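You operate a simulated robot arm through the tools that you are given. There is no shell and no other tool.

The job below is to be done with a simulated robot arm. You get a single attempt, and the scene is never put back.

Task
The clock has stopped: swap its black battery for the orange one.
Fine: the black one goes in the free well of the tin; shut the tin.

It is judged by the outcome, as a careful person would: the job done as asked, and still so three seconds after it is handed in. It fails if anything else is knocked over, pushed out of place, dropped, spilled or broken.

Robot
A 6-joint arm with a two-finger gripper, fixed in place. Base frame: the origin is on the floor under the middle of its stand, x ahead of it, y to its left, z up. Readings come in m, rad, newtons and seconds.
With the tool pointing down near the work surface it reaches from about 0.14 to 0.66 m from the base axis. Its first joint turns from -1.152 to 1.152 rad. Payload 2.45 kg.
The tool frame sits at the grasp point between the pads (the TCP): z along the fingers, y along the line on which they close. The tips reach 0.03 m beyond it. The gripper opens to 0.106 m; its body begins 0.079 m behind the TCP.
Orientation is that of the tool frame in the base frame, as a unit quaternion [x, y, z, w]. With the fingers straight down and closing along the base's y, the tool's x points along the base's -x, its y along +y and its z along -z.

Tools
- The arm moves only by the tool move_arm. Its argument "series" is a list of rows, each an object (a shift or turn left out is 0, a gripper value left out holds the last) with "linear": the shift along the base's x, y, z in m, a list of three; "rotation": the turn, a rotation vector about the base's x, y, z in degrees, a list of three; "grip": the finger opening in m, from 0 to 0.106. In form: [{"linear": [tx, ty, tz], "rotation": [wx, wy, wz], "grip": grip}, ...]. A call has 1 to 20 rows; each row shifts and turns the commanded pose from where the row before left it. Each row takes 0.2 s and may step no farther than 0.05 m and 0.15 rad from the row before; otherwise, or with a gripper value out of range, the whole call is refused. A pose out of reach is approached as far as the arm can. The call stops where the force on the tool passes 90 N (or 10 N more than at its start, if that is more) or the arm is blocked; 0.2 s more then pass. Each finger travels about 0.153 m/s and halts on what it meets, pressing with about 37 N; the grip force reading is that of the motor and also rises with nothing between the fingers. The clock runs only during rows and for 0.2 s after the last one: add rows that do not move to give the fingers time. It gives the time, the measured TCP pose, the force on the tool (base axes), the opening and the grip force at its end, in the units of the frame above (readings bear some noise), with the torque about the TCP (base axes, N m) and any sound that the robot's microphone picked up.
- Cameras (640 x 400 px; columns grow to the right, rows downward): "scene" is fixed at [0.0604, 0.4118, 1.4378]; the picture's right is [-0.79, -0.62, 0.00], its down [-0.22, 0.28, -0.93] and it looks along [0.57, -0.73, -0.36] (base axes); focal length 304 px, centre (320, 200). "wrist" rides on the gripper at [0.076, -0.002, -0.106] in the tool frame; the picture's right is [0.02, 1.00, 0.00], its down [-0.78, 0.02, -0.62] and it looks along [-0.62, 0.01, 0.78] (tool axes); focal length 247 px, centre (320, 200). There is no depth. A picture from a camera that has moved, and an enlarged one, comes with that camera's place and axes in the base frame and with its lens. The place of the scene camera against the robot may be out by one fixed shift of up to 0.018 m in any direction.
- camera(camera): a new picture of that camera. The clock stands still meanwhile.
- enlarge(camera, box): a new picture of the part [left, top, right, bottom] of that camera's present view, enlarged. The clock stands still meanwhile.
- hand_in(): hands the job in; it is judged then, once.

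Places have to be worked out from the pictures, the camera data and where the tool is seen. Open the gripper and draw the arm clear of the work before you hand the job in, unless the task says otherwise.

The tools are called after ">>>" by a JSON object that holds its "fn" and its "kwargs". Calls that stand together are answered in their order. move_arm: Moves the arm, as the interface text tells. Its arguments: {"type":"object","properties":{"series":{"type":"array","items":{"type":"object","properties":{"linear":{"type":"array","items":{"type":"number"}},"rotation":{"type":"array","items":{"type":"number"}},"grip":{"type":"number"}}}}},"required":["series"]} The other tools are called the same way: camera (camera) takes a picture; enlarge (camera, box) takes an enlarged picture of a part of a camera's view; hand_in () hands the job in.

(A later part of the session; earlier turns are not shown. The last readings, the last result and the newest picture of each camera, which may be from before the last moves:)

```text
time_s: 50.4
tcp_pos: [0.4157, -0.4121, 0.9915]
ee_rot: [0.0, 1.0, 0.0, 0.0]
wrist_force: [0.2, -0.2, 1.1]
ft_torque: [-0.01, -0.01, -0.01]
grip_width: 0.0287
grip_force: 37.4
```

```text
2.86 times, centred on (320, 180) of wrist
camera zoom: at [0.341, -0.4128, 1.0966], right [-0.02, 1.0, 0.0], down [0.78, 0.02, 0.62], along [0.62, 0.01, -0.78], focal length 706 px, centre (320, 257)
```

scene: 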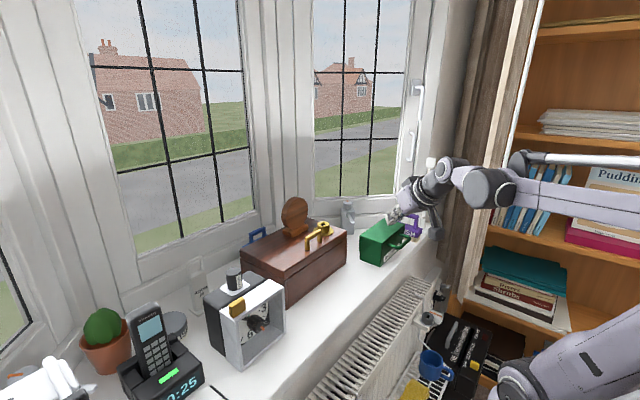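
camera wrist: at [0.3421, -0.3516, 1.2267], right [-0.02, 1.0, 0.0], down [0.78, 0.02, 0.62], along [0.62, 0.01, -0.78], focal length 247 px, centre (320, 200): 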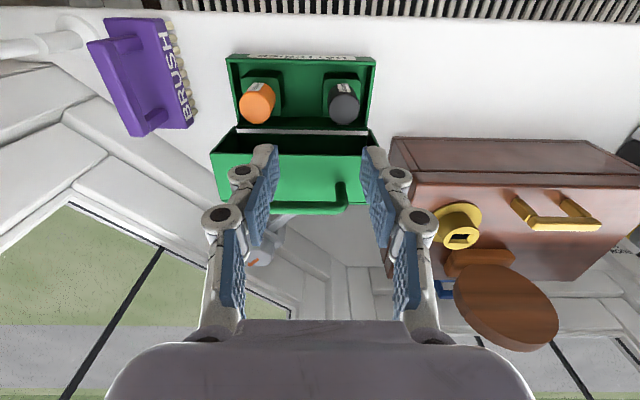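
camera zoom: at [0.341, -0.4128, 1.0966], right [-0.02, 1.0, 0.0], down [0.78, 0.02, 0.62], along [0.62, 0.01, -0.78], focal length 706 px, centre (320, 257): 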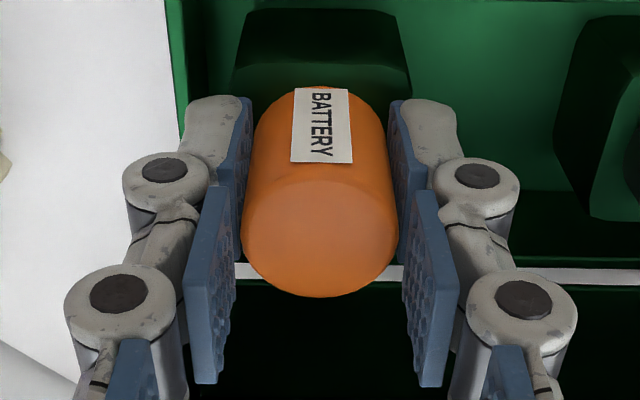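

Firmly held (0.0287 m, 37 N). I pull it straight up out of the well.

>>> {"fn": "move_arm", "kwargs": {"series": [{"linear": [0, 0, 0.006]}, {"linear": [0, 0, 0.01]}, {"linear": [0, 0, 0.015]}, {"linear": [0, 0, 0.03]}, {"linear": [0, 0, 0.045]}, {"linear": [0, 0, 0.045]}, {"linear": [0, 0, 0.045]}, {"linear": [0, 0, 0.04]}]}}

>>> {"fn": "enlarge", "kwargs": {"camera": "scene", "box": [340, 140, 450, 280]}}

>>> {"fn": "camera", "kwargs": {"camera": "wrist"}}

```text
time_s: 52.2
tcp_pos: [0.409, -0.3992, 1.1838]
ee_rot: [0.0, 1.0, 0.001, 0.0]
wrist_force: [-0.1, -0.3, -0.6]
ft_torque: [-0.01, 0.0, -0.01]
grip_width: 0.0282
grip_force: 36.6
out of reach, approached as far as the arm can: row 7, 8
```

```text
2.86 times, centred on (395, 210) of scene
camera zoom: at [0.0604, 0.4118, 1.4378], right [-0.79, -0.62, 0.0], down [-0.22, 0.28, -0.93], along [0.57, -0.73, -0.36], focal length 867 px, centre (106, 171)
```

zoom: 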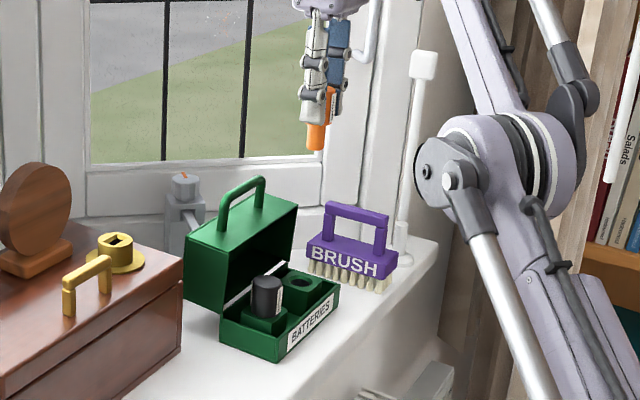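

```text
taken
camera wrist: at [0.3325, -0.4007, 1.2898], right [-0.02, 1.0, 0.0], down [0.78, 0.02, 0.62], along [0.62, 0.01, -0.78], focal length 247 px, centre (320, 200)
```

wrist: 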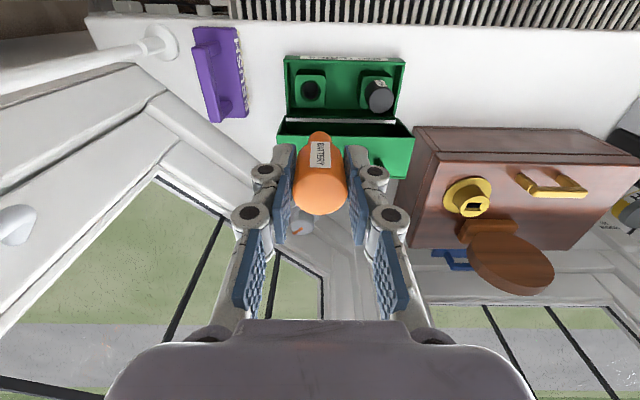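

The orange battery is out (arm reached its height limit there at 1.18, fine). I carry it over to the clock, rising as the radius shrinks.

>>> {"fn": "move_arm", "kwargs": {"series": [{"linear": [-0.01, 0.045, 0]}, {"linear": [-0.01, 0.045, 0]}, {"linear": [0, 0.047, 0.012]}, {"linear": [0, 0.047, 0.012]}, {"linear": [0, 0.047, 0.012]}, {"linear": [0.004, 0.047, 0]}, {"linear": [0.004, 0.047, 0]}, {"linear": [0.004, 0.047, 0]}, {"linear": [0.004, 0.047, 0]}, {"linear": [0.004, 0.047, 0]}, {"linear": [0.004, 0.047, 0]}, {}]}}

>>> {"fn": "camera", "kwargs": {"camera": "wrist"}}

>>> {"fn": "camera", "kwargs": {"camera": "scene"}}

```text
time_s: 54.8
tcp_pos: [0.4783, 0.0728, 1.269]
ee_rot: [0.0, 1.0, 0.0, 0.0]
wrist_force: [0.2, -0.3, -0.4]
ft_torque: [0.08, 0.03, -0.01]
grip_width: 0.0284
grip_force: 36.9
out of reach, approached as far as the arm can: row 2, 3, 4, 5, 6, 7, 8
```

```text
taken
camera wrist: at [0.4027, 0.0718, 1.3739], right [-0.02, 1.0, 0.0], down [0.78, 0.02, 0.62], along [0.62, 0.01, -0.78], focal length 247 px, centre (320, 200)
```

wrist: 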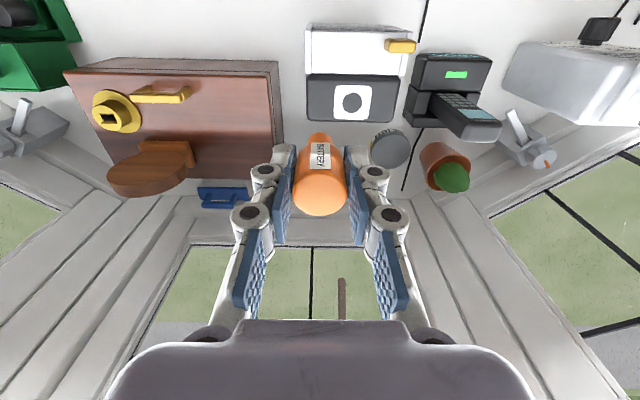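

```text
taken
```

scene: 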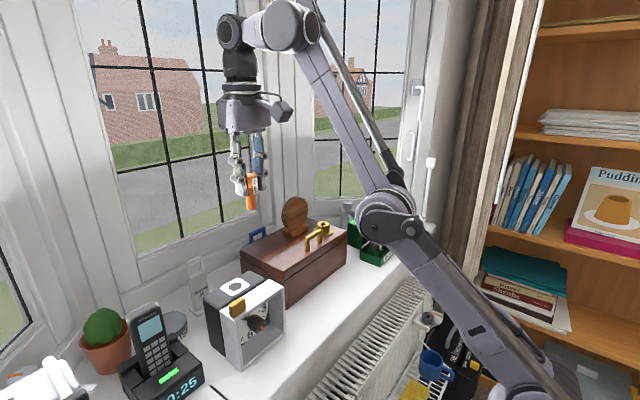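

The arm deviated a little while out of reach but cleared everything; the orange battery is still held at (0.478,0.073,1.269). I move to above the clock hole and measure.

>>> {"fn": "move_arm", "kwargs": {"series": [{"linear": [0.01, 0.021, -0.025]}, {"linear": [0.012, 0.021, -0.025]}, {}]}}

>>> {"fn": "enlarge", "kwargs": {"camera": "wrist", "box": [240, 50, 400, 230]}}

>>> {"fn": "enlarge", "kwargs": {"camera": "scene", "box": [190, 180, 310, 330]}}

```text
time_s: 55.6
tcp_pos: [0.502, 0.1165, 1.2173]
ee_rot: [0.0, 1.0, 0.0, 0.0]
wrist_force: [-0.5, 0.1, -0.1]
ft_torque: [0.02, -0.04, 0.03]
grip_width: 0.0284
grip_force: 37.3
```

```text
2.22 times, centred on (320, 140) of wrist
camera zoom: at [0.4262, 0.1151, 1.3238], right [-0.02, 1.0, 0.0], down [0.78, 0.02, 0.62], along [0.62, 0.01, -0.78], focal length 549 px, centre (320, 333)
```

zoom: 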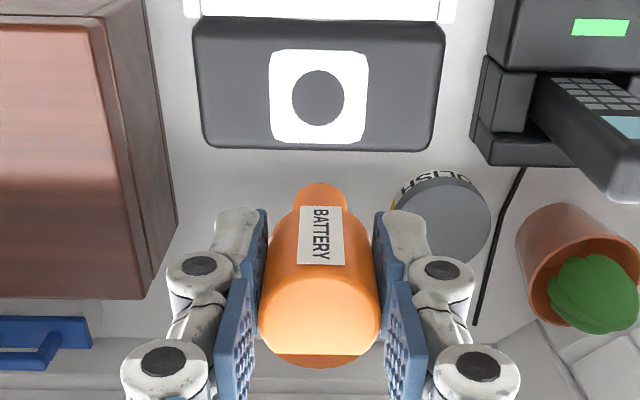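

```text
2.67 times, centred on (250, 255) of scene
camera zoom: at [0.0604, 0.4119, 1.4378], right [-0.79, -0.62, 0.0], down [-0.22, 0.28, -0.93], along [0.57, -0.73, -0.36], focal length 809 px, centre (507, 53)
```

zoom: 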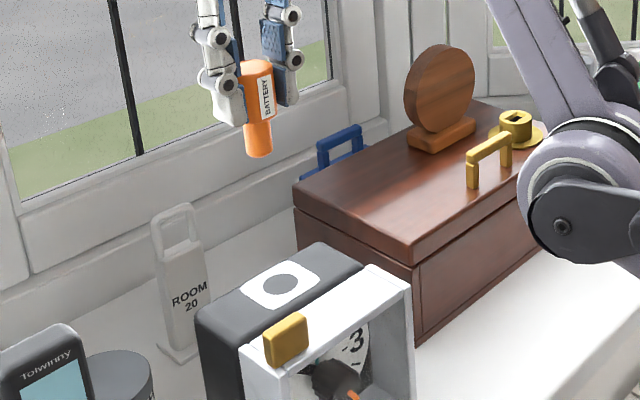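

Hole centre lies ~1.8 mm to −x/−y of the tool. I correct and descend to just above the hole, then verify.

>>> {"fn": "move_arm", "kwargs": {"series": [{"linear": [-0.0018, -0.0018, -0.03]}, {"linear": [0, 0, -0.035]}, {"linear": [0, 0, -0.03]}, {}]}}

>>> {"fn": "enlarge", "kwargs": {"camera": "wrist", "box": [240, 80, 400, 240]}}

>>> {"fn": "camera", "kwargs": {"camera": "scene"}}

>>> {"fn": "enlarge", "kwargs": {"camera": "scene", "box": [200, 220, 280, 310]}}

```text
time_s: 56.6
tcp_pos: [0.5277, 0.1164, 1.1301]
ee_rot: [0.001, 1.0, 0.0, -0.001]
wrist_force: [0.2, -0.3, -0.8]
ft_torque: [-0.01, -0.01, -0.02]
grip_width: 0.0287
grip_force: 37.1
out of reach, approached as far as the arm can: row 1, 2, 3
```

```text
2.50 times, centred on (320, 160) of wrist
camera zoom: at [0.4525, 0.1158, 1.2364], right [-0.02, 1.0, 0.0], down [0.78, 0.02, 0.62], along [0.62, 0.01, -0.78], focal length 617 px, centre (320, 300)
```

zoom: 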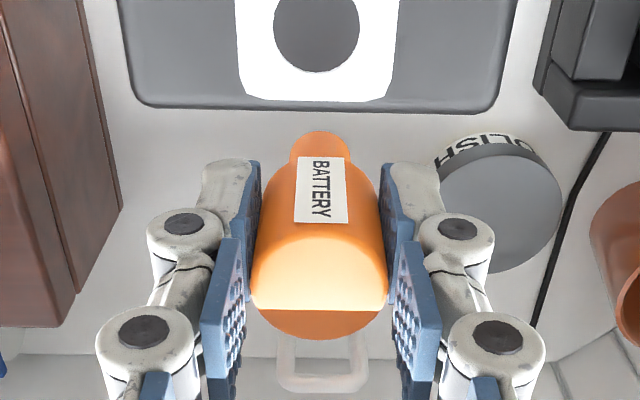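

```text
taken
```

scene: 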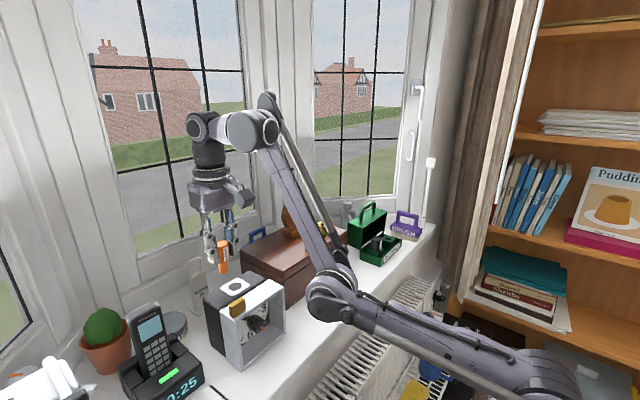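

```text
4.44 times, centred on (240, 265) of scene
camera zoom: at [0.0604, 0.4118, 1.4378], right [-0.79, -0.62, 0.0], down [-0.22, 0.28, -0.93], along [0.57, -0.73, -0.36], focal length 1349 px, centre (676, -89)
```

zoom: 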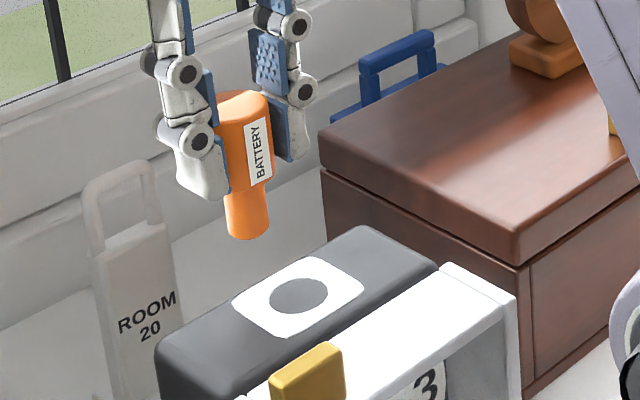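

The arm has folded into the elbow-down branch (it flipped when it was fully stretched), so the needed pose is now "out of reach". I'll go straight up to stretch it again and try to come back elbow-up.

>>> {"fn": "move_arm", "kwargs": {"series": [{"linear": [0, 0, 0.04]}, {"linear": [0, 0, 0.04]}, {"linear": [0, 0, 0.04]}, {"linear": [0, 0, 0.04]}, {"linear": [0, 0, 0.03]}, {}]}}

>>> {"fn": "camera", "kwargs": {"camera": "scene"}}

```text
time_s: 58.0
tcp_pos: [0.4986, 0.1111, 1.2508]
ee_rot: [0.0, 1.0, 0.0, 0.0]
wrist_force: [0.4, 1.0, -0.6]
ft_torque: [0.01, 0.0, -0.01]
grip_width: 0.0285
grip_force: 37.0
out of reach, approached as far as the arm can: row 3, 4, 5
```

```text
taken
```

scene: 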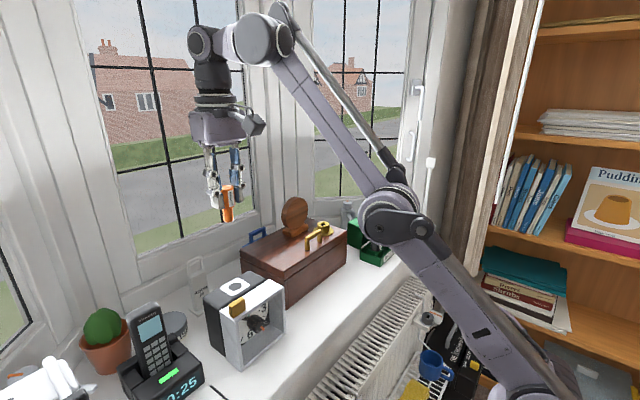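

The arm is about straight now. I move inward (−x) and see whether it folds elbow-up (pose reachable) this time.

>>> {"fn": "move_arm", "kwargs": {"series": [{"linear": [-0.03, 0, 0]}, {"linear": [-0.03, 0, 0]}, {"linear": [-0.02, 0, 0]}, {}]}}

>>> {"fn": "camera", "kwargs": {"camera": "scene"}}

```text
time_s: 59.0
tcp_pos: [0.4486, 0.1208, 1.2791]
ee_rot: [0.0, 1.0, 0.0, -0.001]
wrist_force: [0.6, 0.6, -0.9]
ft_torque: [-0.01, 0.0, -0.01]
grip_width: 0.0284
grip_force: 36.7
out of reach, approached as far as the arm can: row 1, 2, 3
```

```text
taken
```

scene: 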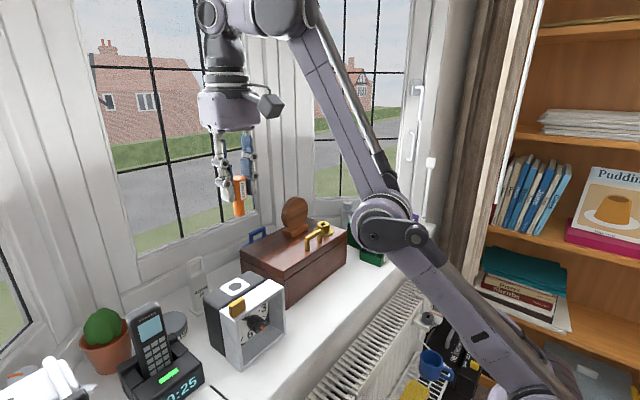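

The arm is stuck near straight with the wrist at its pitch limit in the elbow-down branch. Tilting the tool to point back toward the base should force the forearm lower and thus elbow-up; I do that in free space while coming inward.

>>> {"fn": "move_arm", "kwargs": {"series": [{"linear": [-0.02, 0, 0], "rotation": [0, 7.5, 0]}, {"linear": [-0.02, 0, 0], "rotation": [0, 7.5, 0]}, {"linear": [-0.02, 0, 0], "rotation": [0, 7.5, 0]}, {}]}}

>>> {"fn": "camera", "kwargs": {"camera": "scene"}}

```text
time_s: 59.8
tcp_pos: [0.4053, 0.1242, 1.2764]
ee_rot: [0.01, 0.989, 0.004, -0.15]
wrist_force: [0.7, 2.4, -2.1]
ft_torque: [-0.32, 0.0, -0.13]
grip_width: 0.0284
grip_force: 36.8
stopped in row 3: the force on the tool passed its limit at 116 N (the readings are from after the stop); the commanded pose is now the measured one
```

```text
taken
```

scene: 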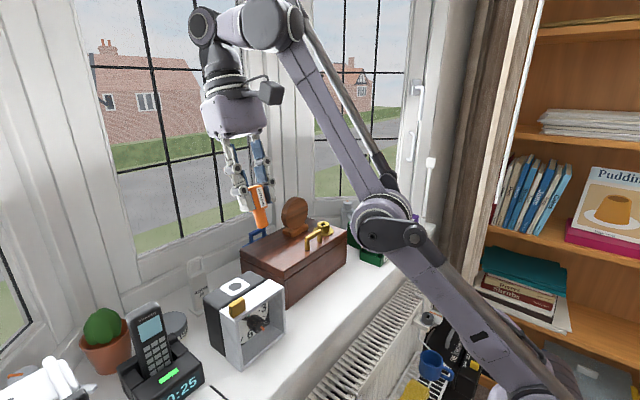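

A force spike (116 N, probably from a sudden joint move) stopped the motion; the battery is still held. I check the gripper and battery closely before continuing.

>>> {"fn": "camera", "kwargs": {"camera": "wrist"}}

>>> {"fn": "enlarge", "kwargs": {"camera": "scene", "box": [170, 0, 330, 240]}}

```text
taken
camera wrist: at [0.363, 0.1248, 1.4005], right [0.0, 1.0, 0.01], down [0.93, -0.01, 0.36], along [0.36, 0.01, -0.93], focal length 247 px, centre (320, 200)
```

wrist: 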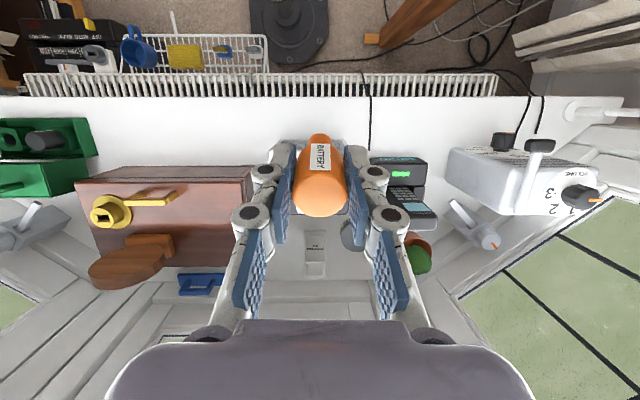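

```text
1.67 times, centred on (250, 120) of scene
camera zoom: at [0.0604, 0.4118, 1.4378], right [-0.79, -0.62, 0.0], down [-0.22, 0.28, -0.93], along [0.57, -0.73, -0.36], focal length 506 px, centre (437, 333)
```

zoom: 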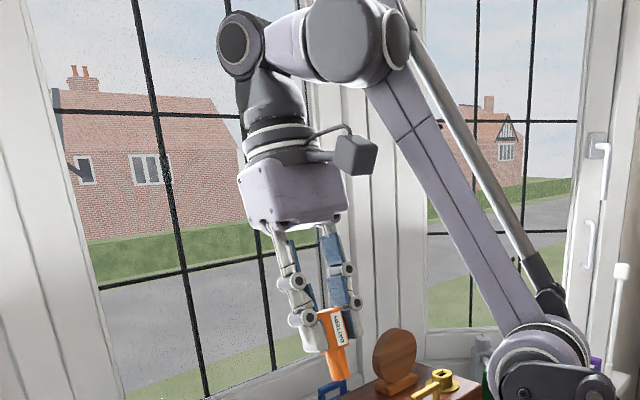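

Battery and gripper are fine. By the geometry the arm should now be just past straight on the elbow-up side; I move inward and down in small steps to see if it follows.

>>> {"fn": "move_arm", "kwargs": {"series": [{"linear": [-0.01, 0, -0.005]}, {"linear": [-0.015, 0, -0.01]}, {"linear": [-0.02, 0, -0.01]}, {}]}}

>>> {"fn": "camera", "kwargs": {"camera": "scene"}}

```text
time_s: 60.8
tcp_pos: [0.3913, 0.1339, 1.277]
ee_rot: [0.011, 0.989, 0.006, -0.149]
wrist_force: [5.1, 16.9, -13.6]
ft_torque: [-2.28, -0.12, -1.0]
grip_width: 0.0284
grip_force: 36.6
out of reach, approached as far as the arm can: row 2, 3
```

```text
taken
```

scene: 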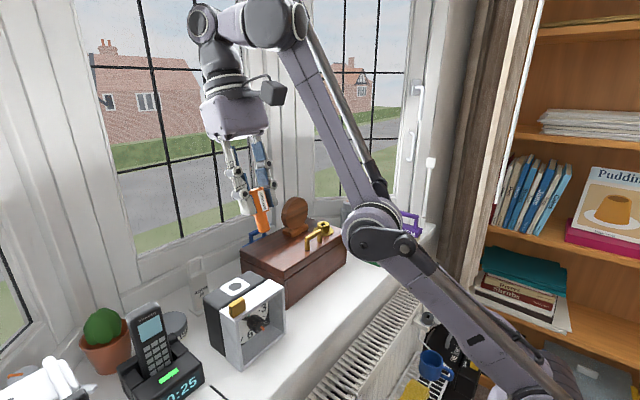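

The camera mount is now pressing on the robot's own forearm (17 N). I undo the tilt to relieve that.

>>> {"fn": "move_arm", "kwargs": {"series": [{"linear": [0.01, 0, 0.0], "rotation": [0, -5, 0]}, {"linear": [0.01, 0, 0.0], "rotation": [0, -6, 0]}, {"linear": [0.01, 0, 0.0], "rotation": [0, -6, 0]}, {}]}}

>>> {"fn": "camera", "kwargs": {"camera": "scene"}}

```text
time_s: 61.8
tcp_pos: [0.4339, 0.1397, 1.2897]
ee_rot: [0.008, 1.0, 0.006, -0.002]
wrist_force: [-0.4, 0.3, -0.7]
ft_torque: [-0.01, -0.02, 0.01]
grip_width: 0.0284
grip_force: 37.1
out of reach, approached as far as the arm can: row 1, 2, 3
```

```text
taken
```

scene: 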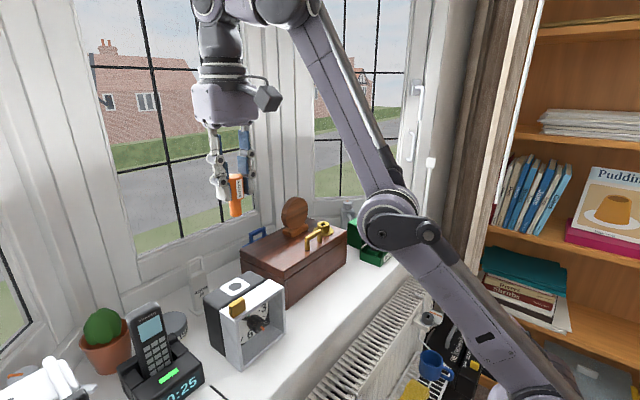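

Contact is relieved and the battery still held; the arm is still elbow-down. I return to a reachable pose above the clock, then stretch outward beyond reach and come back to try flipping the elbow.

>>> {"fn": "move_arm", "kwargs": {"series": [{"linear": [0.023, -0.0072, -0.028]}, {"linear": [0.023, -0.0072, -0.028]}, {"linear": [0.023, -0.0072, -0.028]}, {"linear": [0.03, 0.007, 0.03]}, {"linear": [0.03, 0.007, 0.03]}, {}]}}

>>> {"fn": "camera", "kwargs": {"camera": "scene"}}

```text
time_s: 63.2
tcp_pos: [0.5218, 0.1228, 1.2254]
ee_rot: [0.009, 1.0, 0.007, -0.001]
wrist_force: [-0.3, 0.7, -0.7]
ft_torque: [0.01, -0.01, -0.01]
grip_width: 0.0283
grip_force: 36.7
out of reach, approached as far as the arm can: row 2, 4, 5
```

```text
taken
```

scene: 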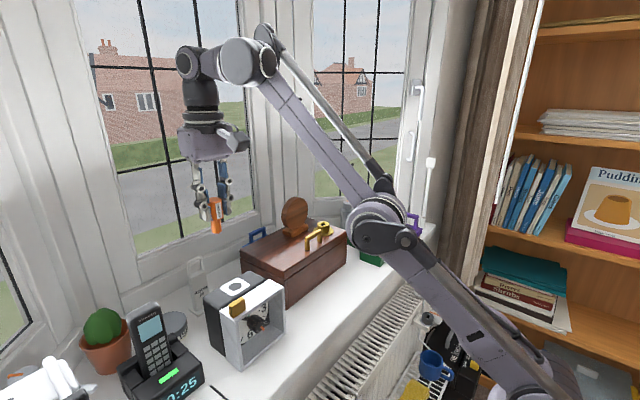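

At full stretch. Now I return inward/downward to see which way it folds.

>>> {"fn": "move_arm", "kwargs": {"series": [{"linear": [-0.015, -0.004, -0.02]}, {"linear": [-0.005, -0.003, -0.03]}, {}]}}

>>> {"fn": "camera", "kwargs": {"camera": "scene"}}

```text
time_s: 64.0
tcp_pos: [0.5146, 0.1175, 1.1772]
ee_rot: [0.009, 1.0, 0.006, -0.003]
wrist_force: [0.3, -0.8, 0.2]
ft_torque: [0.01, 0.02, -0.02]
grip_width: 0.0284
grip_force: 37.1
out of reach, approached as far as the arm can: row 2
```

```text
taken
```

scene: 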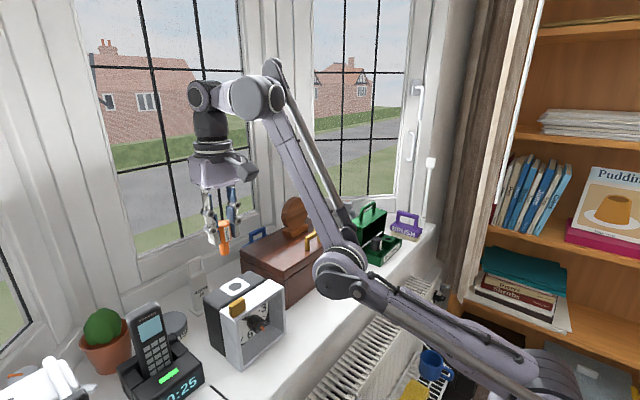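

Still elbow-down. I try again with a smaller overshoot (≈1 cm past full stretch), then back in; the reach flag on the return row tells which branch it's in.

>>> {"fn": "move_arm", "kwargs": {"series": [{"linear": [0.037, 0.0085, 0.0325]}, {"linear": [-0.036, -0.0085, -0.0325]}]}}

```text
time_s: 64.6
tcp_pos: [0.5126, 0.1176, 1.1771]
ee_rot: [0.009, 1.0, 0.006, -0.003]
wrist_force: [0.5, -0.3, -1.0]
ft_torque: [0.0, 0.02, 0.0]
grip_width: 0.0282
grip_force: 37.2
out of reach, approached as far as the arm can: row 1, 2
```

Still the same branch. I vary the overshoot amount.

>>> {"fn": "move_arm", "kwargs": {"series": [{"linear": [0.03, 0.007, 0.026]}, {"linear": [0.015, 0.0035, 0.013]}, {"linear": [-0.036, -0.0085, -0.0325]}]}}

>>> {"fn": "move_arm", "kwargs": {"series": [{"linear": [0.03, 0.007, 0.026]}, {"linear": [0.025, 0.006, 0.022]}, {"linear": [-0.036, -0.0085, -0.0325]}]}}

>>> {"fn": "move_arm", "kwargs": {"series": [{"linear": [0.03, 0.007, 0.026]}, {"linear": [0.0, 0.0, 0.05]}, {"linear": [-0.036, -0.0085, -0.0325]}]}}

```text
time_s: 65.4
tcp_pos: [0.5147, 0.1179, 1.1718]
ee_rot: [0.009, 1.0, 0.006, -0.002]
wrist_force: [0.5, -0.8, -0.4]
ft_torque: [0.02, -0.03, 0.0]
grip_width: 0.0283
grip_force: 36.7
out of reach, approached as far as the arm can: row 2, 3
```

```text
time_s: 66.2
tcp_pos: [0.5163, 0.1186, 1.1655]
ee_rot: [0.009, 1.0, 0.007, -0.003]
wrist_force: [0.2, 0.2, -0.4]
ft_torque: [0.0, 0.0, 0.01]
grip_width: 0.0283
grip_force: 36.8
out of reach, approached as far as the arm can: row 2, 3
```

```text
time_s: 67.0
tcp_pos: [0.5111, 0.1162, 1.1835]
ee_rot: [0.009, 1.0, 0.006, -0.003]
wrist_force: [0.4, 0.5, 0.1]
ft_torque: [0.0, 0.05, 0.0]
grip_width: 0.0286
grip_force: 37.4
out of reach, approached as far as the arm can: row 2, 3
```

The reach data fit a wrist-pitch limit: along that limit the arm can slide over the top (raise the upper arm past the forearm angle) into elbow-up without passing a singularity. I follow that path upward and inward, in free space.

>>> {"fn": "move_arm", "kwargs": {"series": [{"linear": [-0.0257, -0.0058, 0.041]}, {"linear": [-0.0179, -0.0041, 0.0262]}, {"linear": [-0.0179, -0.0041, 0.0262]}, {"linear": [-0.0219, -0.005, 0.0226]}, {"linear": [-0.0219, -0.005, 0.0226]}]}}

>>> {"fn": "camera", "kwargs": {"camera": "scene"}}

```text
time_s: 68.2
tcp_pos: [0.4095, 0.096, 1.3187]
ee_rot: [0.009, 1.0, 0.006, -0.001]
wrist_force: [0.2, 0.2, -0.4]
ft_torque: [0.0, -0.02, -0.07]
grip_width: 0.0285
grip_force: 36.7
out of reach, approached as far as the arm can: row 1, 5
```

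```text
taken
```

scene: 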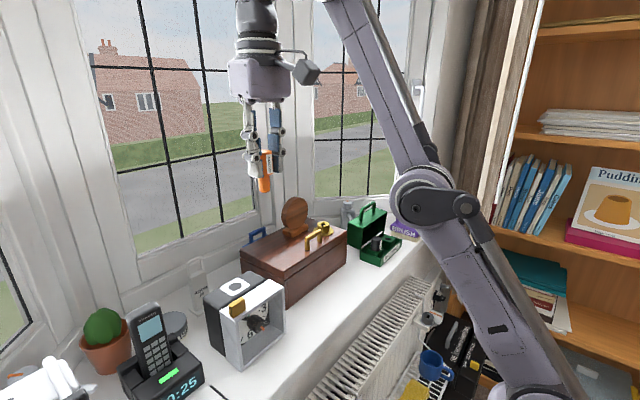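

Following as predicted. I continue over the top to the elbow-up side.

>>> {"fn": "move_arm", "kwargs": {"series": [{"linear": [-0.0241, -0.0055, 0.0185]}, {"linear": [-0.0241, -0.0055, 0.0175]}, {"linear": [-0.0303, -0.0069, 0.0163]}, {"linear": [-0.0288, -0.0065, 0.0122]}, {"linear": [-0.03, -0.0065, -0.005]}, {}]}}

>>> {"fn": "camera", "kwargs": {"camera": "scene"}}

```text
time_s: 69.6
tcp_pos: [0.2688, 0.0627, 1.3665]
ee_rot: [0.009, 1.0, 0.007, -0.002]
wrist_force: [-0.1, -0.6, 0.9]
ft_torque: [0.0, -0.01, -0.02]
grip_width: 0.0286
grip_force: 36.7
out of reach, approached as far as the arm can: row 2, 3, 4
```

```text
taken
```

scene: 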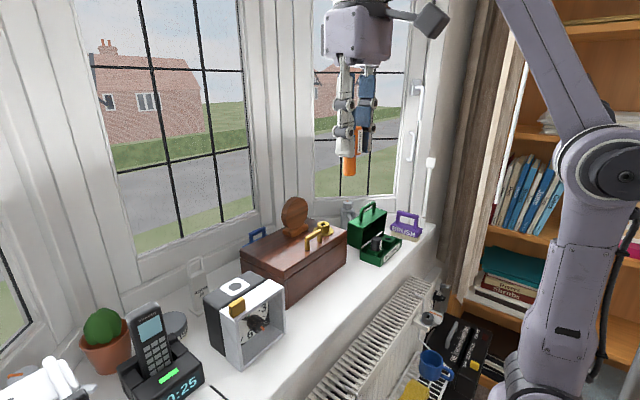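

The elbow is back up. I descend, correct the ~1° orientation error, and move out over the clock, staying well inside the reach.

>>> {"fn": "move_arm", "kwargs": {"series": [{"linear": [0.005, 0.004, -0.04], "rotation": [-0.8, -0.23, 1.03]}, {"linear": [0.005, 0.004, -0.04]}, {"linear": [0.01, 0.006, -0.04]}, {"linear": [0.035, 0.007, -0.025]}, {"linear": [0.04, 0.007, -0.015]}, {"linear": [0.045, 0.008, -0.013]}, {"linear": [0.045, 0.008, -0.013]}, {"linear": [0.045, 0.008, -0.01]}, {}]}}

>>> {"fn": "camera", "kwargs": {"camera": "scene"}}

>>> {"fn": "enlarge", "kwargs": {"camera": "wrist", "box": [240, 60, 400, 240]}}

```text
time_s: 71.6
tcp_pos: [0.4987, 0.1104, 1.1651]
ee_rot: [-0.001, 1.0, -0.001, 0.0]
wrist_force: [0.6, 0.2, -0.1]
ft_torque: [-0.03, 0.02, -0.02]
grip_width: 0.0286
grip_force: 37.1
```

```text
taken
```

scene: 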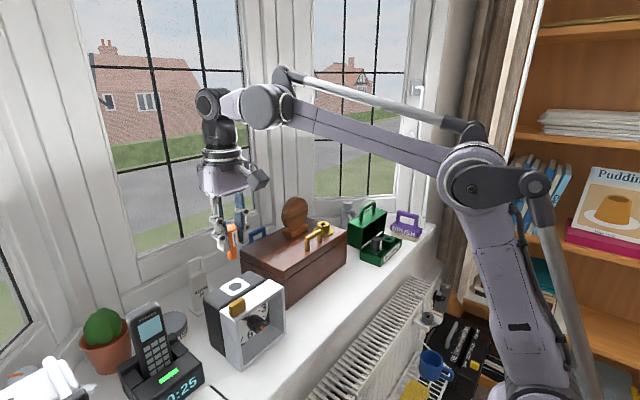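

```text
2.22 times, centred on (320, 150) of wrist
camera zoom: at [0.4223, 0.1102, 1.2728], right [-0.02, 1.0, 0.0], down [0.78, 0.02, 0.62], along [0.62, 0.01, -0.78], focal length 549 px, centre (320, 311)
```

zoom: 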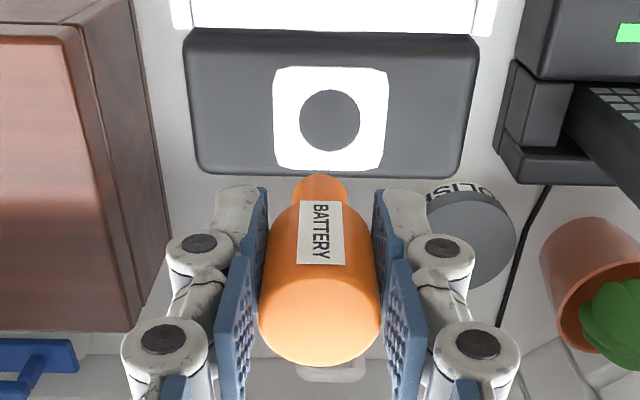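

Elbow-up and vertical over the clock. The battery seems to have slid a few mm within the grip, so I inspect it closely from both cameras.

>>> {"fn": "enlarge", "kwargs": {"camera": "scene", "box": [200, 190, 270, 280]}}

>>> {"fn": "enlarge", "kwargs": {"camera": "wrist", "box": [270, 120, 370, 240]}}

```text
4.44 times, centred on (235, 235) of scene
camera zoom: at [0.0605, 0.4118, 1.4378], right [-0.79, -0.62, 0.0], down [-0.22, 0.28, -0.93], along [0.57, -0.73, -0.36], focal length 1349 px, centre (698, 44)
```

zoom: 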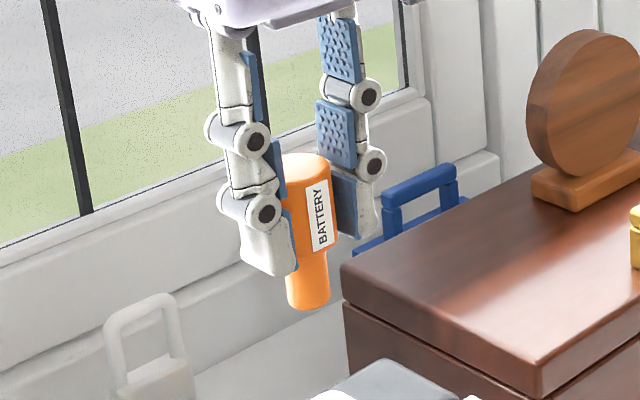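

```text
3.33 times, centred on (320, 180) of wrist
camera zoom: at [0.4223, 0.1102, 1.2728], right [-0.02, 1.0, 0.0], down [0.78, 0.02, 0.62], along [0.62, 0.01, -0.78], focal length 823 px, centre (320, 267)
```

zoom: 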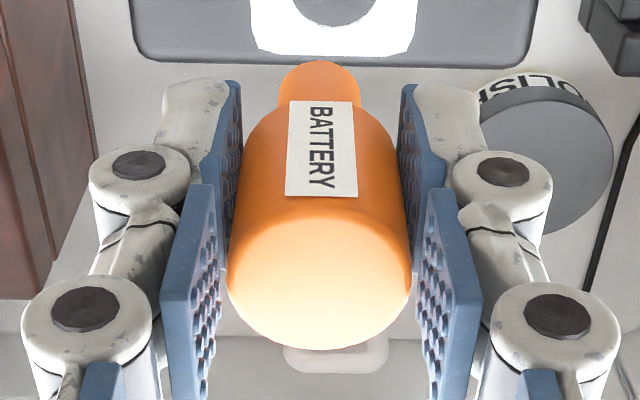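

Measurement shows the battery slid ~6 mm up and ~3 mm toward +x within the grip (still essentially upright), which is workable: shoulder is level with fingertips. I shift +y by ~4 mm and lower until the stem is just above the hole for a visual check.

>>> {"fn": "move_arm", "kwargs": {"series": [{"linear": [0, 0.0042, -0.03]}, {"linear": [0, 0, -0.025]}, {}]}}

>>> {"fn": "enlarge", "kwargs": {"camera": "wrist", "box": [260, 90, 380, 230]}}

>>> {"fn": "enlarge", "kwargs": {"camera": "scene", "box": [205, 230, 275, 310]}}

```text
time_s: 72.4
tcp_pos: [0.4966, 0.1178, 1.1131]
ee_rot: [0.0, 1.0, 0.0, 0.0]
wrist_force: [-0.2, 0.2, -1.3]
ft_torque: [0.02, -0.01, 0.0]
grip_width: 0.0285
grip_force: 36.9
```

```text
2.86 times, centred on (320, 160) of wrist
camera zoom: at [0.4205, 0.1172, 1.2188], right [-0.02, 1.0, 0.0], down [0.78, 0.02, 0.62], along [0.62, 0.01, -0.78], focal length 706 px, centre (320, 314)
```

zoom: 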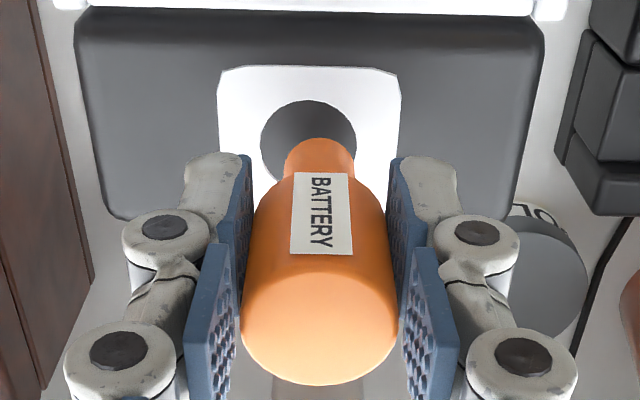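

```text
5.00 times, centred on (240, 270) of scene
camera zoom: at [0.0604, 0.4118, 1.4378], right [-0.79, -0.62, 0.0], down [-0.22, 0.28, -0.93], along [0.57, -0.73, -0.36], focal length 1517 px, centre (720, -150)
```

zoom: 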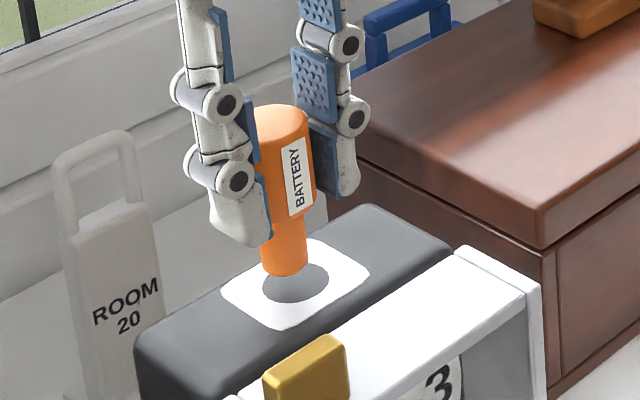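

The stem is ~3 mm too far +y and the battery leans slightly (stem toward +x). I correct: −3 mm y, +3° about y to straighten it, then look again before inserting.

>>> {"fn": "move_arm", "kwargs": {"series": [{"linear": [0.001, -0.003, 0], "rotation": [0, 3, 0]}, {"linear": [0, 0, -0.003]}, {}]}}

>>> {"fn": "enlarge", "kwargs": {"camera": "wrist", "box": [260, 90, 380, 230]}}

>>> {"fn": "enlarge", "kwargs": {"camera": "scene", "box": [205, 230, 275, 310]}}

```text
time_s: 73.2
tcp_pos: [0.4981, 0.115, 1.1109]
ee_rot: [0.0, 1.0, -0.002, -0.026]
wrist_force: [0.7, 0.0, -0.5]
ft_torque: [-0.02, 0.0, -0.03]
grip_width: 0.0283
grip_force: 36.8
```

```text
2.86 times, centred on (320, 160) of wrist
camera zoom: at [0.4277, 0.1148, 1.221], right [-0.02, 1.0, 0.0], down [0.81, 0.02, 0.58], along [0.58, 0.01, -0.81], focal length 706 px, centre (320, 314)
```

zoom: 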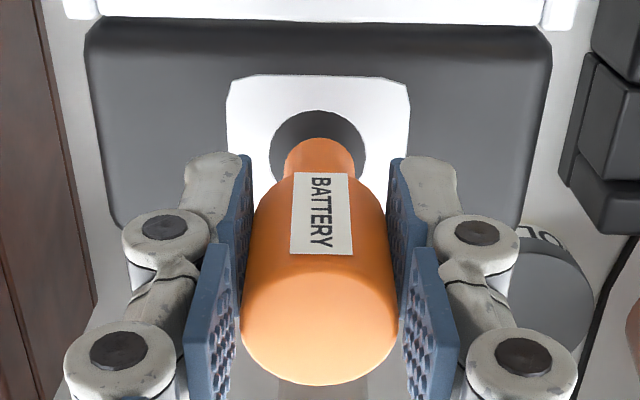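

```text
5.00 times, centred on (240, 270) of scene
camera zoom: at [0.0604, 0.4118, 1.4378], right [-0.79, -0.62, 0.0], down [-0.22, 0.28, -0.93], along [0.57, -0.73, -0.36], focal length 1517 px, centre (720, -150)
```

zoom: 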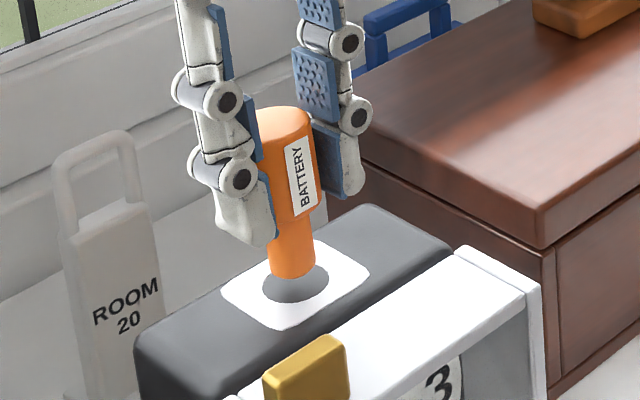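

Now the stem is upright and centred over the hole in both views. I lower it into the hole in steps, watching forces.

>>> {"fn": "move_arm", "kwargs": {"series": [{"linear": [0, -0.0006, -0.006]}, {"linear": [0, 0, -0.006]}, {}]}}

>>> {"fn": "enlarge", "kwargs": {"camera": "scene", "box": [205, 230, 275, 310]}}

```text
time_s: 74.0
tcp_pos: [0.4968, 0.1144, 1.0998]
ee_rot: [0.0, 1.0, -0.001, -0.026]
wrist_force: [-0.3, 0.7, -0.6]
ft_torque: [-0.01, 0.01, -0.03]
grip_width: 0.0286
grip_force: 36.7
```

```text
5.00 times, centred on (240, 270) of scene
camera zoom: at [0.0604, 0.4118, 1.4378], right [-0.79, -0.62, 0.0], down [-0.22, 0.28, -0.93], along [0.57, -0.73, -0.36], focal length 1517 px, centre (720, -150)
```

zoom: 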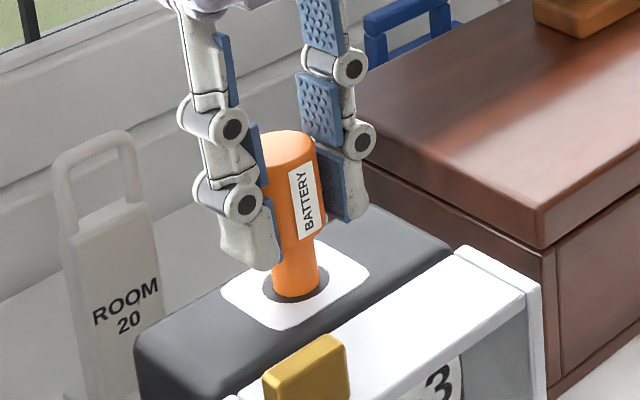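

The stem is entering the hole without contact. I continue down.

>>> {"fn": "move_arm", "kwargs": {"series": [{"linear": [0, 0, -0.005]}, {"linear": [0, 0, -0.005]}]}}

>>> {"fn": "move_arm", "kwargs": {"series": [{"linear": [0, 0, -0.005]}, {"linear": [0, 0, -0.003]}]}}

>>> {"fn": "enlarge", "kwargs": {"camera": "scene", "box": [205, 230, 275, 310]}}

```text
time_s: 74.6
tcp_pos: [0.4986, 0.1136, 1.0877]
ee_rot: [0.0, 1.0, -0.001, -0.026]
wrist_force: [0.1, 0.9, -0.5]
ft_torque: [0.0, -0.02, -0.01]
grip_width: 0.0285
grip_force: 37.3
```

```text
time_s: 75.2
tcp_pos: [0.4989, 0.1131, 1.081]
ee_rot: [-0.001, 1.0, -0.001, -0.026]
wrist_force: [-0.6, 0.3, -0.5]
ft_torque: [0.01, -0.01, 0.02]
grip_width: 0.0282
grip_force: 36.7
```

```text
5.00 times, centred on (240, 270) of scene
camera zoom: at [0.0604, 0.4118, 1.4378], right [-0.79, -0.62, 0.0], down [-0.22, 0.28, -0.93], along [0.57, -0.73, -0.36], focal length 1517 px, centre (720, -150)
```

zoom: 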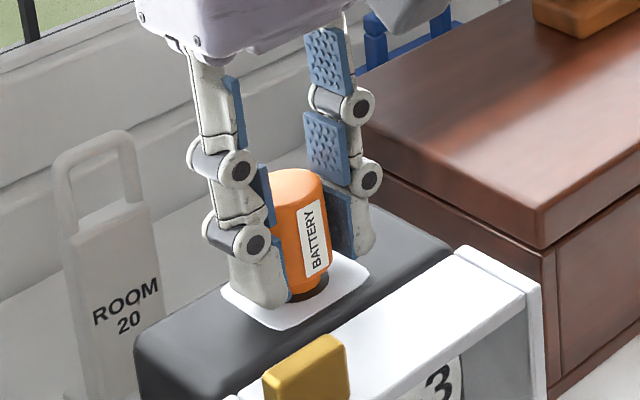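

Nearly seated with no side force. I go down in 2 mm steps until contact.

>>> {"fn": "move_arm", "kwargs": {"series": [{"linear": [0, 0, -0.003]}]}}

>>> {"fn": "move_arm", "kwargs": {"series": [{"linear": [0, 0, -0.002]}]}}

>>> {"fn": "enlarge", "kwargs": {"camera": "scene", "box": [220, 250, 270, 310]}}

```text
time_s: 75.6
tcp_pos: [0.4983, 0.113, 1.0784]
ee_rot: [0.0, 1.0, -0.002, -0.026]
wrist_force: [-0.1, 1.9, 0.1]
ft_torque: [0.05, 0.02, 0.02]
grip_width: 0.0285
grip_force: 37.0
```

```text
time_s: 76.0
tcp_pos: [0.4993, 0.113, 1.0756]
ee_rot: [0.0, 1.0, -0.001, -0.027]
wrist_force: [0.1, 1.6, 0.0]
ft_torque: [0.09, 0.02, -0.01]
grip_width: 0.0283
grip_force: 37.0
```

```text
6.67 times, centred on (245, 280) of scene
camera zoom: at [0.0604, 0.4119, 1.4378], right [-0.79, -0.62, 0.0], down [-0.22, 0.28, -0.93], along [0.57, -0.73, -0.36], focal length 2023 px, centre (820, -333)
```

zoom: 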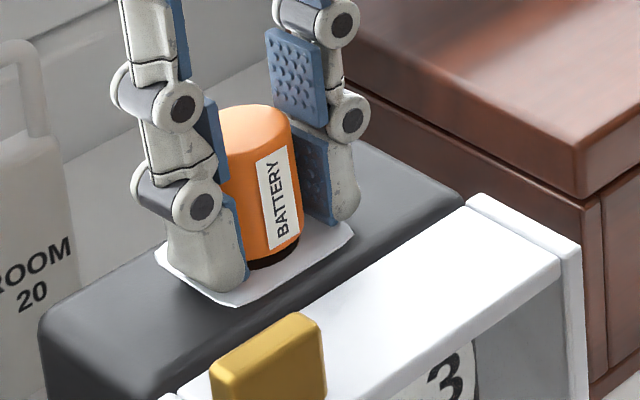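

Small +1.7 N y-force; I shift +0.7 mm in y and continue down.

>>> {"fn": "move_arm", "kwargs": {"series": [{"linear": [0, 0.0007, -0.001]}]}}

>>> {"fn": "move_arm", "kwargs": {"series": [{"linear": [0, 0, -0.001]}]}}

>>> {"fn": "move_arm", "kwargs": {"series": [{"linear": [0, 0, -0.001]}]}}

>>> {"fn": "enlarge", "kwargs": {"camera": "scene", "box": [220, 250, 270, 310]}}

```text
time_s: 76.4
tcp_pos: [0.4995, 0.1128, 1.0749]
ee_rot: [0.0, 1.0, -0.002, -0.027]
wrist_force: [-3.8, -1.6, -0.3]
ft_torque: [-0.08, 0.14, -0.02]
grip_width: 0.0284
grip_force: 36.9
```

```text
time_s: 76.8
tcp_pos: [0.498, 0.115, 1.0764]
ee_rot: [0.0, 1.0, -0.001, -0.026]
wrist_force: [-3.1, -0.8, 9.7]
ft_torque: [-0.09, -0.07, -0.02]
grip_width: 0.0285
grip_force: 36.6
```

```text
time_s: 77.2
tcp_pos: [0.4987, 0.1142, 1.0756]
ee_rot: [-0.001, 1.0, -0.001, -0.026]
wrist_force: [-4.0, -3.1, 22.9]
ft_torque: [-0.03, -0.29, -0.04]
grip_width: 0.0283
grip_force: 36.8
```

```text
6.67 times, centred on (245, 280) of scene
camera zoom: at [0.0599, 0.4117, 1.4379], right [-0.79, -0.62, 0.0], down [-0.22, 0.28, -0.93], along [0.58, -0.73, -0.36], focal length 2023 px, centre (820, -333)
```

zoom: 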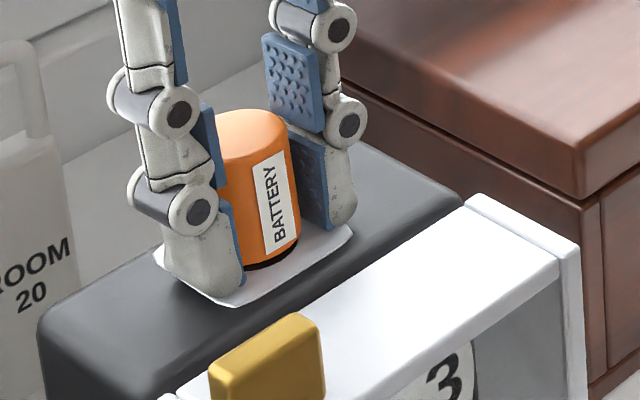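

Contact at 23 N — fingertips are on the plate with the shoulder ~1–2 mm above it. I relieve slightly and open so that the battery settles.

>>> {"fn": "move_arm", "kwargs": {"series": [{"linear": [0, 0, 0.002]}, {"grip": 0.036}, {"grip": 0.05}, {}, {}]}}

>>> {"fn": "enlarge", "kwargs": {"camera": "scene", "box": [220, 250, 270, 310]}}

>>> {"fn": "enlarge", "kwargs": {"camera": "wrist", "box": [260, 90, 380, 230]}}

```text
time_s: 78.4
tcp_pos: [0.4992, 0.1152, 1.0768]
ee_rot: [0.0, 1.0, -0.001, -0.027]
wrist_force: [-0.5, -0.4, 0.0]
ft_torque: [0.04, -0.03, 0.03]
grip_width: 0.0499
grip_force: 0.0
```

```text
6.67 times, centred on (245, 280) of scene
camera zoom: at [0.0604, 0.4118, 1.4378], right [-0.79, -0.62, 0.0], down [-0.22, 0.28, -0.93], along [0.57, -0.73, -0.36], focal length 2023 px, centre (820, -333)
```

zoom: 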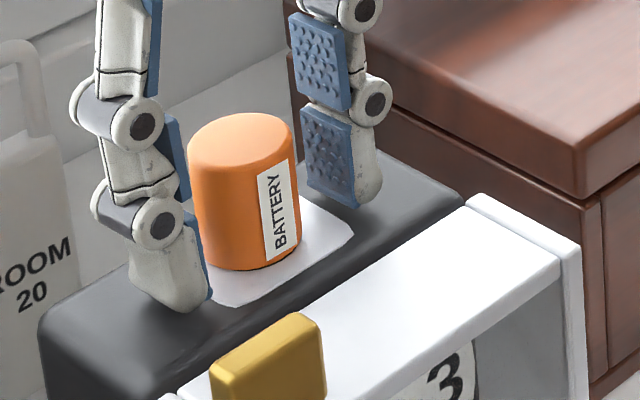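

```text
2.86 times, centred on (320, 160) of wrist
camera zoom: at [0.4288, 0.1142, 1.1856], right [-0.02, 1.0, 0.0], down [0.81, 0.02, 0.58], along [0.58, 0.01, -0.81], focal length 706 px, centre (320, 314)
```

zoom: 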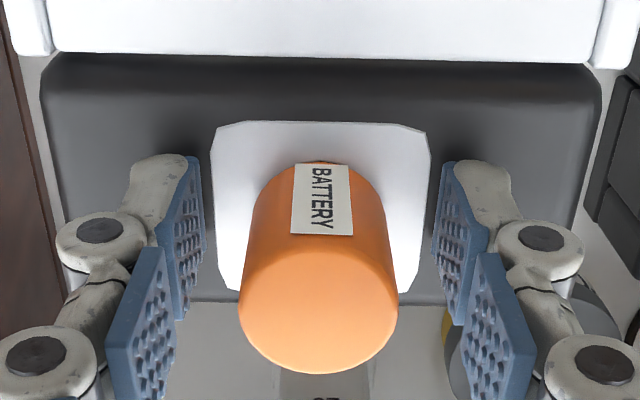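

The orange battery settled flush, exactly at the old battery's position. I withdraw straight up, straighten the tool, and come inward before heading back to the tin (keeping well within reach).

>>> {"fn": "move_arm", "kwargs": {"series": [{"linear": [0, 0, 0.02]}, {"linear": [0, 0, 0.035]}, {"linear": [-0.02, 0, 0.03], "rotation": [0, -3, 0]}, {"linear": [-0.045, 0, 0.01]}, {"linear": [-0.045, 0, 0.01]}, {"linear": [-0.03, -0.03, 0]}, {}]}}

>>> {"fn": "enlarge", "kwargs": {"camera": "scene", "box": [190, 230, 300, 370]}}

>>> {"fn": "camera", "kwargs": {"camera": "wrist"}}

```text
time_s: 80.0
tcp_pos: [0.3624, 0.082, 1.1827]
ee_rot: [0.0, 1.0, -0.001, 0.0]
wrist_force: [-0.5, 0.8, 0.2]
ft_torque: [0.02, 0.01, 0.01]
grip_width: 0.0501
grip_force: 0.1
```

```text
2.86 times, centred on (245, 300) of scene
camera zoom: at [0.0604, 0.4118, 1.4378], right [-0.79, -0.62, 0.0], down [-0.22, 0.28, -0.93], along [0.57, -0.73, -0.36], focal length 867 px, centre (534, -86)
```

zoom: 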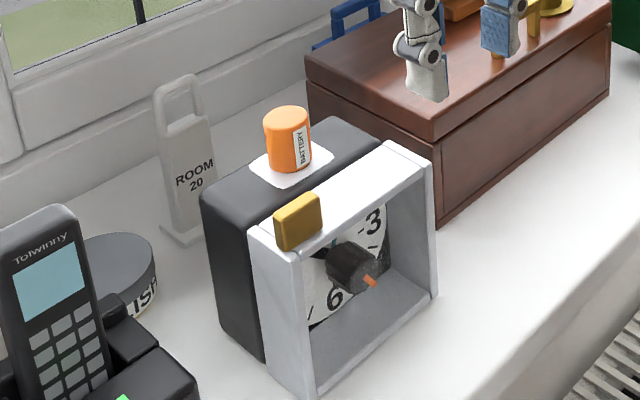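

```text
taken
camera wrist: at [0.2867, 0.0821, 1.289], right [-0.02, 1.0, 0.0], down [0.78, 0.02, 0.62], along [0.62, 0.01, -0.78], focal length 247 px, centre (320, 200)
```

wrist: 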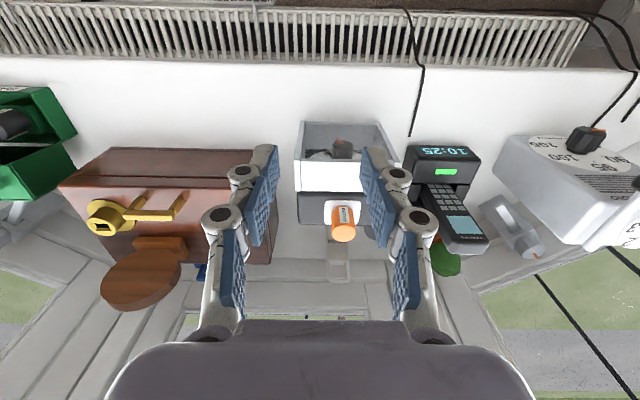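

Clock done: orange battery seated. Now to the tin: I travel over and yaw the tool −90° so the fingers close along x, to pinch the lid's handle bar from above.

>>> {"fn": "move_arm", "kwargs": {"series": [{"linear": [0, -0.0455, 0]}, {"linear": [0, -0.0455, 0]}, {"linear": [0, -0.0455, 0]}, {"linear": [0, -0.0455, 0]}, {"linear": [0, -0.0455, 0]}, {"linear": [0, -0.0455, 0]}, {"linear": [0, -0.0455, 0]}, {"linear": [0, -0.0455, 0]}, {"linear": [0, -0.0455, 0]}, {"rotation": [0, 0, -7.5]}, {"rotation": [0, 0, -7.5]}, {"rotation": [0, 0, -7.5]}, {"rotation": [0, 0, -7.5]}, {"rotation": [0, 0, -7.5]}, {"rotation": [0, 0, -7.5]}, {}]}}

>>> {"fn": "camera", "kwargs": {"camera": "scene"}}

>>> {"fn": "camera", "kwargs": {"camera": "wrist"}}

```text
time_s: 83.4
tcp_pos: [0.3602, -0.3244, 1.1808]
ee_rot: [0.383, 0.924, -0.002, 0.0]
wrist_force: [0.0, -0.6, 0.2]
ft_torque: [-0.02, 0.01, -0.03]
grip_width: 0.05
grip_force: 0.1
```

```text
taken
```

scene: 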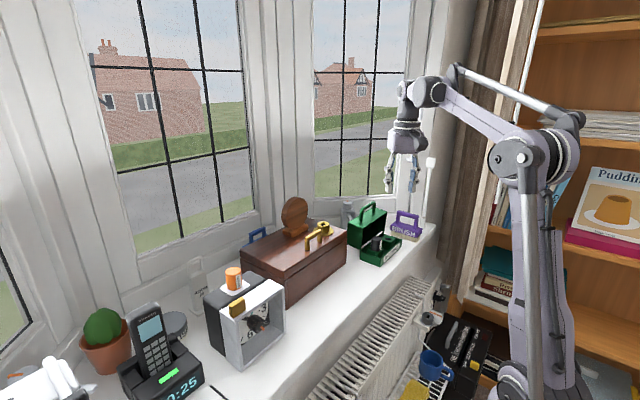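

```text
taken
camera wrist: at [0.3045, -0.2708, 1.2866], right [0.69, 0.72, 0.0], down [0.57, -0.54, 0.62], along [0.45, -0.43, -0.78], focal length 247 px, centre (320, 200)
```

wrist: 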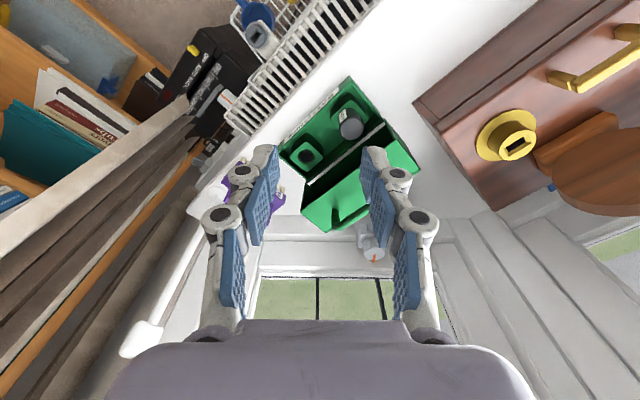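

Halfway; I finish the yaw to −90° and look.

>>> {"fn": "move_arm", "kwargs": {"series": [{"rotation": [0, 0, -7.5]}, {"rotation": [0, 0, -7.5]}, {"rotation": [0, 0, -7.5]}, {"rotation": [0, 0, -7.5]}, {"rotation": [0, 0, -7.5]}, {"rotation": [0, 0, -7.5]}, {}]}}

>>> {"fn": "camera", "kwargs": {"camera": "wrist"}}

>>> {"fn": "enlarge", "kwargs": {"camera": "scene", "box": [340, 180, 430, 275]}}

```text
time_s: 85.0
tcp_pos: [0.36, -0.3255, 1.1805]
ee_rot: [0.707, 0.707, -0.002, 0.0]
wrist_force: [1.0, 0.0, -1.0]
ft_torque: [-0.04, -0.01, -0.01]
grip_width: 0.05
grip_force: 0.1
```

```text
taken
camera wrist: at [0.3592, -0.2476, 1.2868], right [1.0, 0.02, 0.0], down [0.02, -0.78, 0.62], along [0.01, -0.62, -0.78], focal length 247 px, centre (320, 200)
```

wrist: 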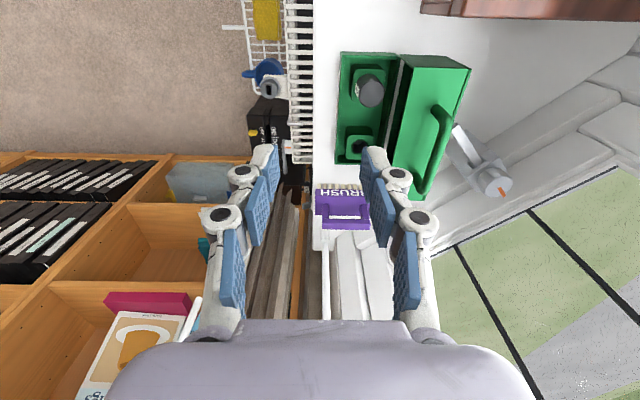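

```text
4.21 times, centred on (385, 228) of scene
camera zoom: at [0.0604, 0.4118, 1.4378], right [-0.79, -0.62, 0.0], down [-0.22, 0.28, -0.93], along [0.57, -0.73, -0.36], focal length 1278 px, centre (46, 84)
```

zoom: 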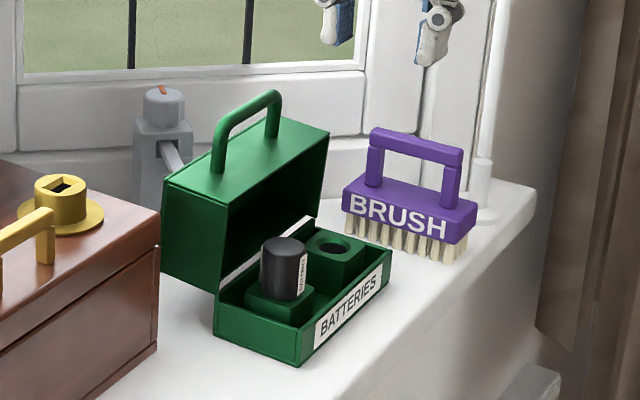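

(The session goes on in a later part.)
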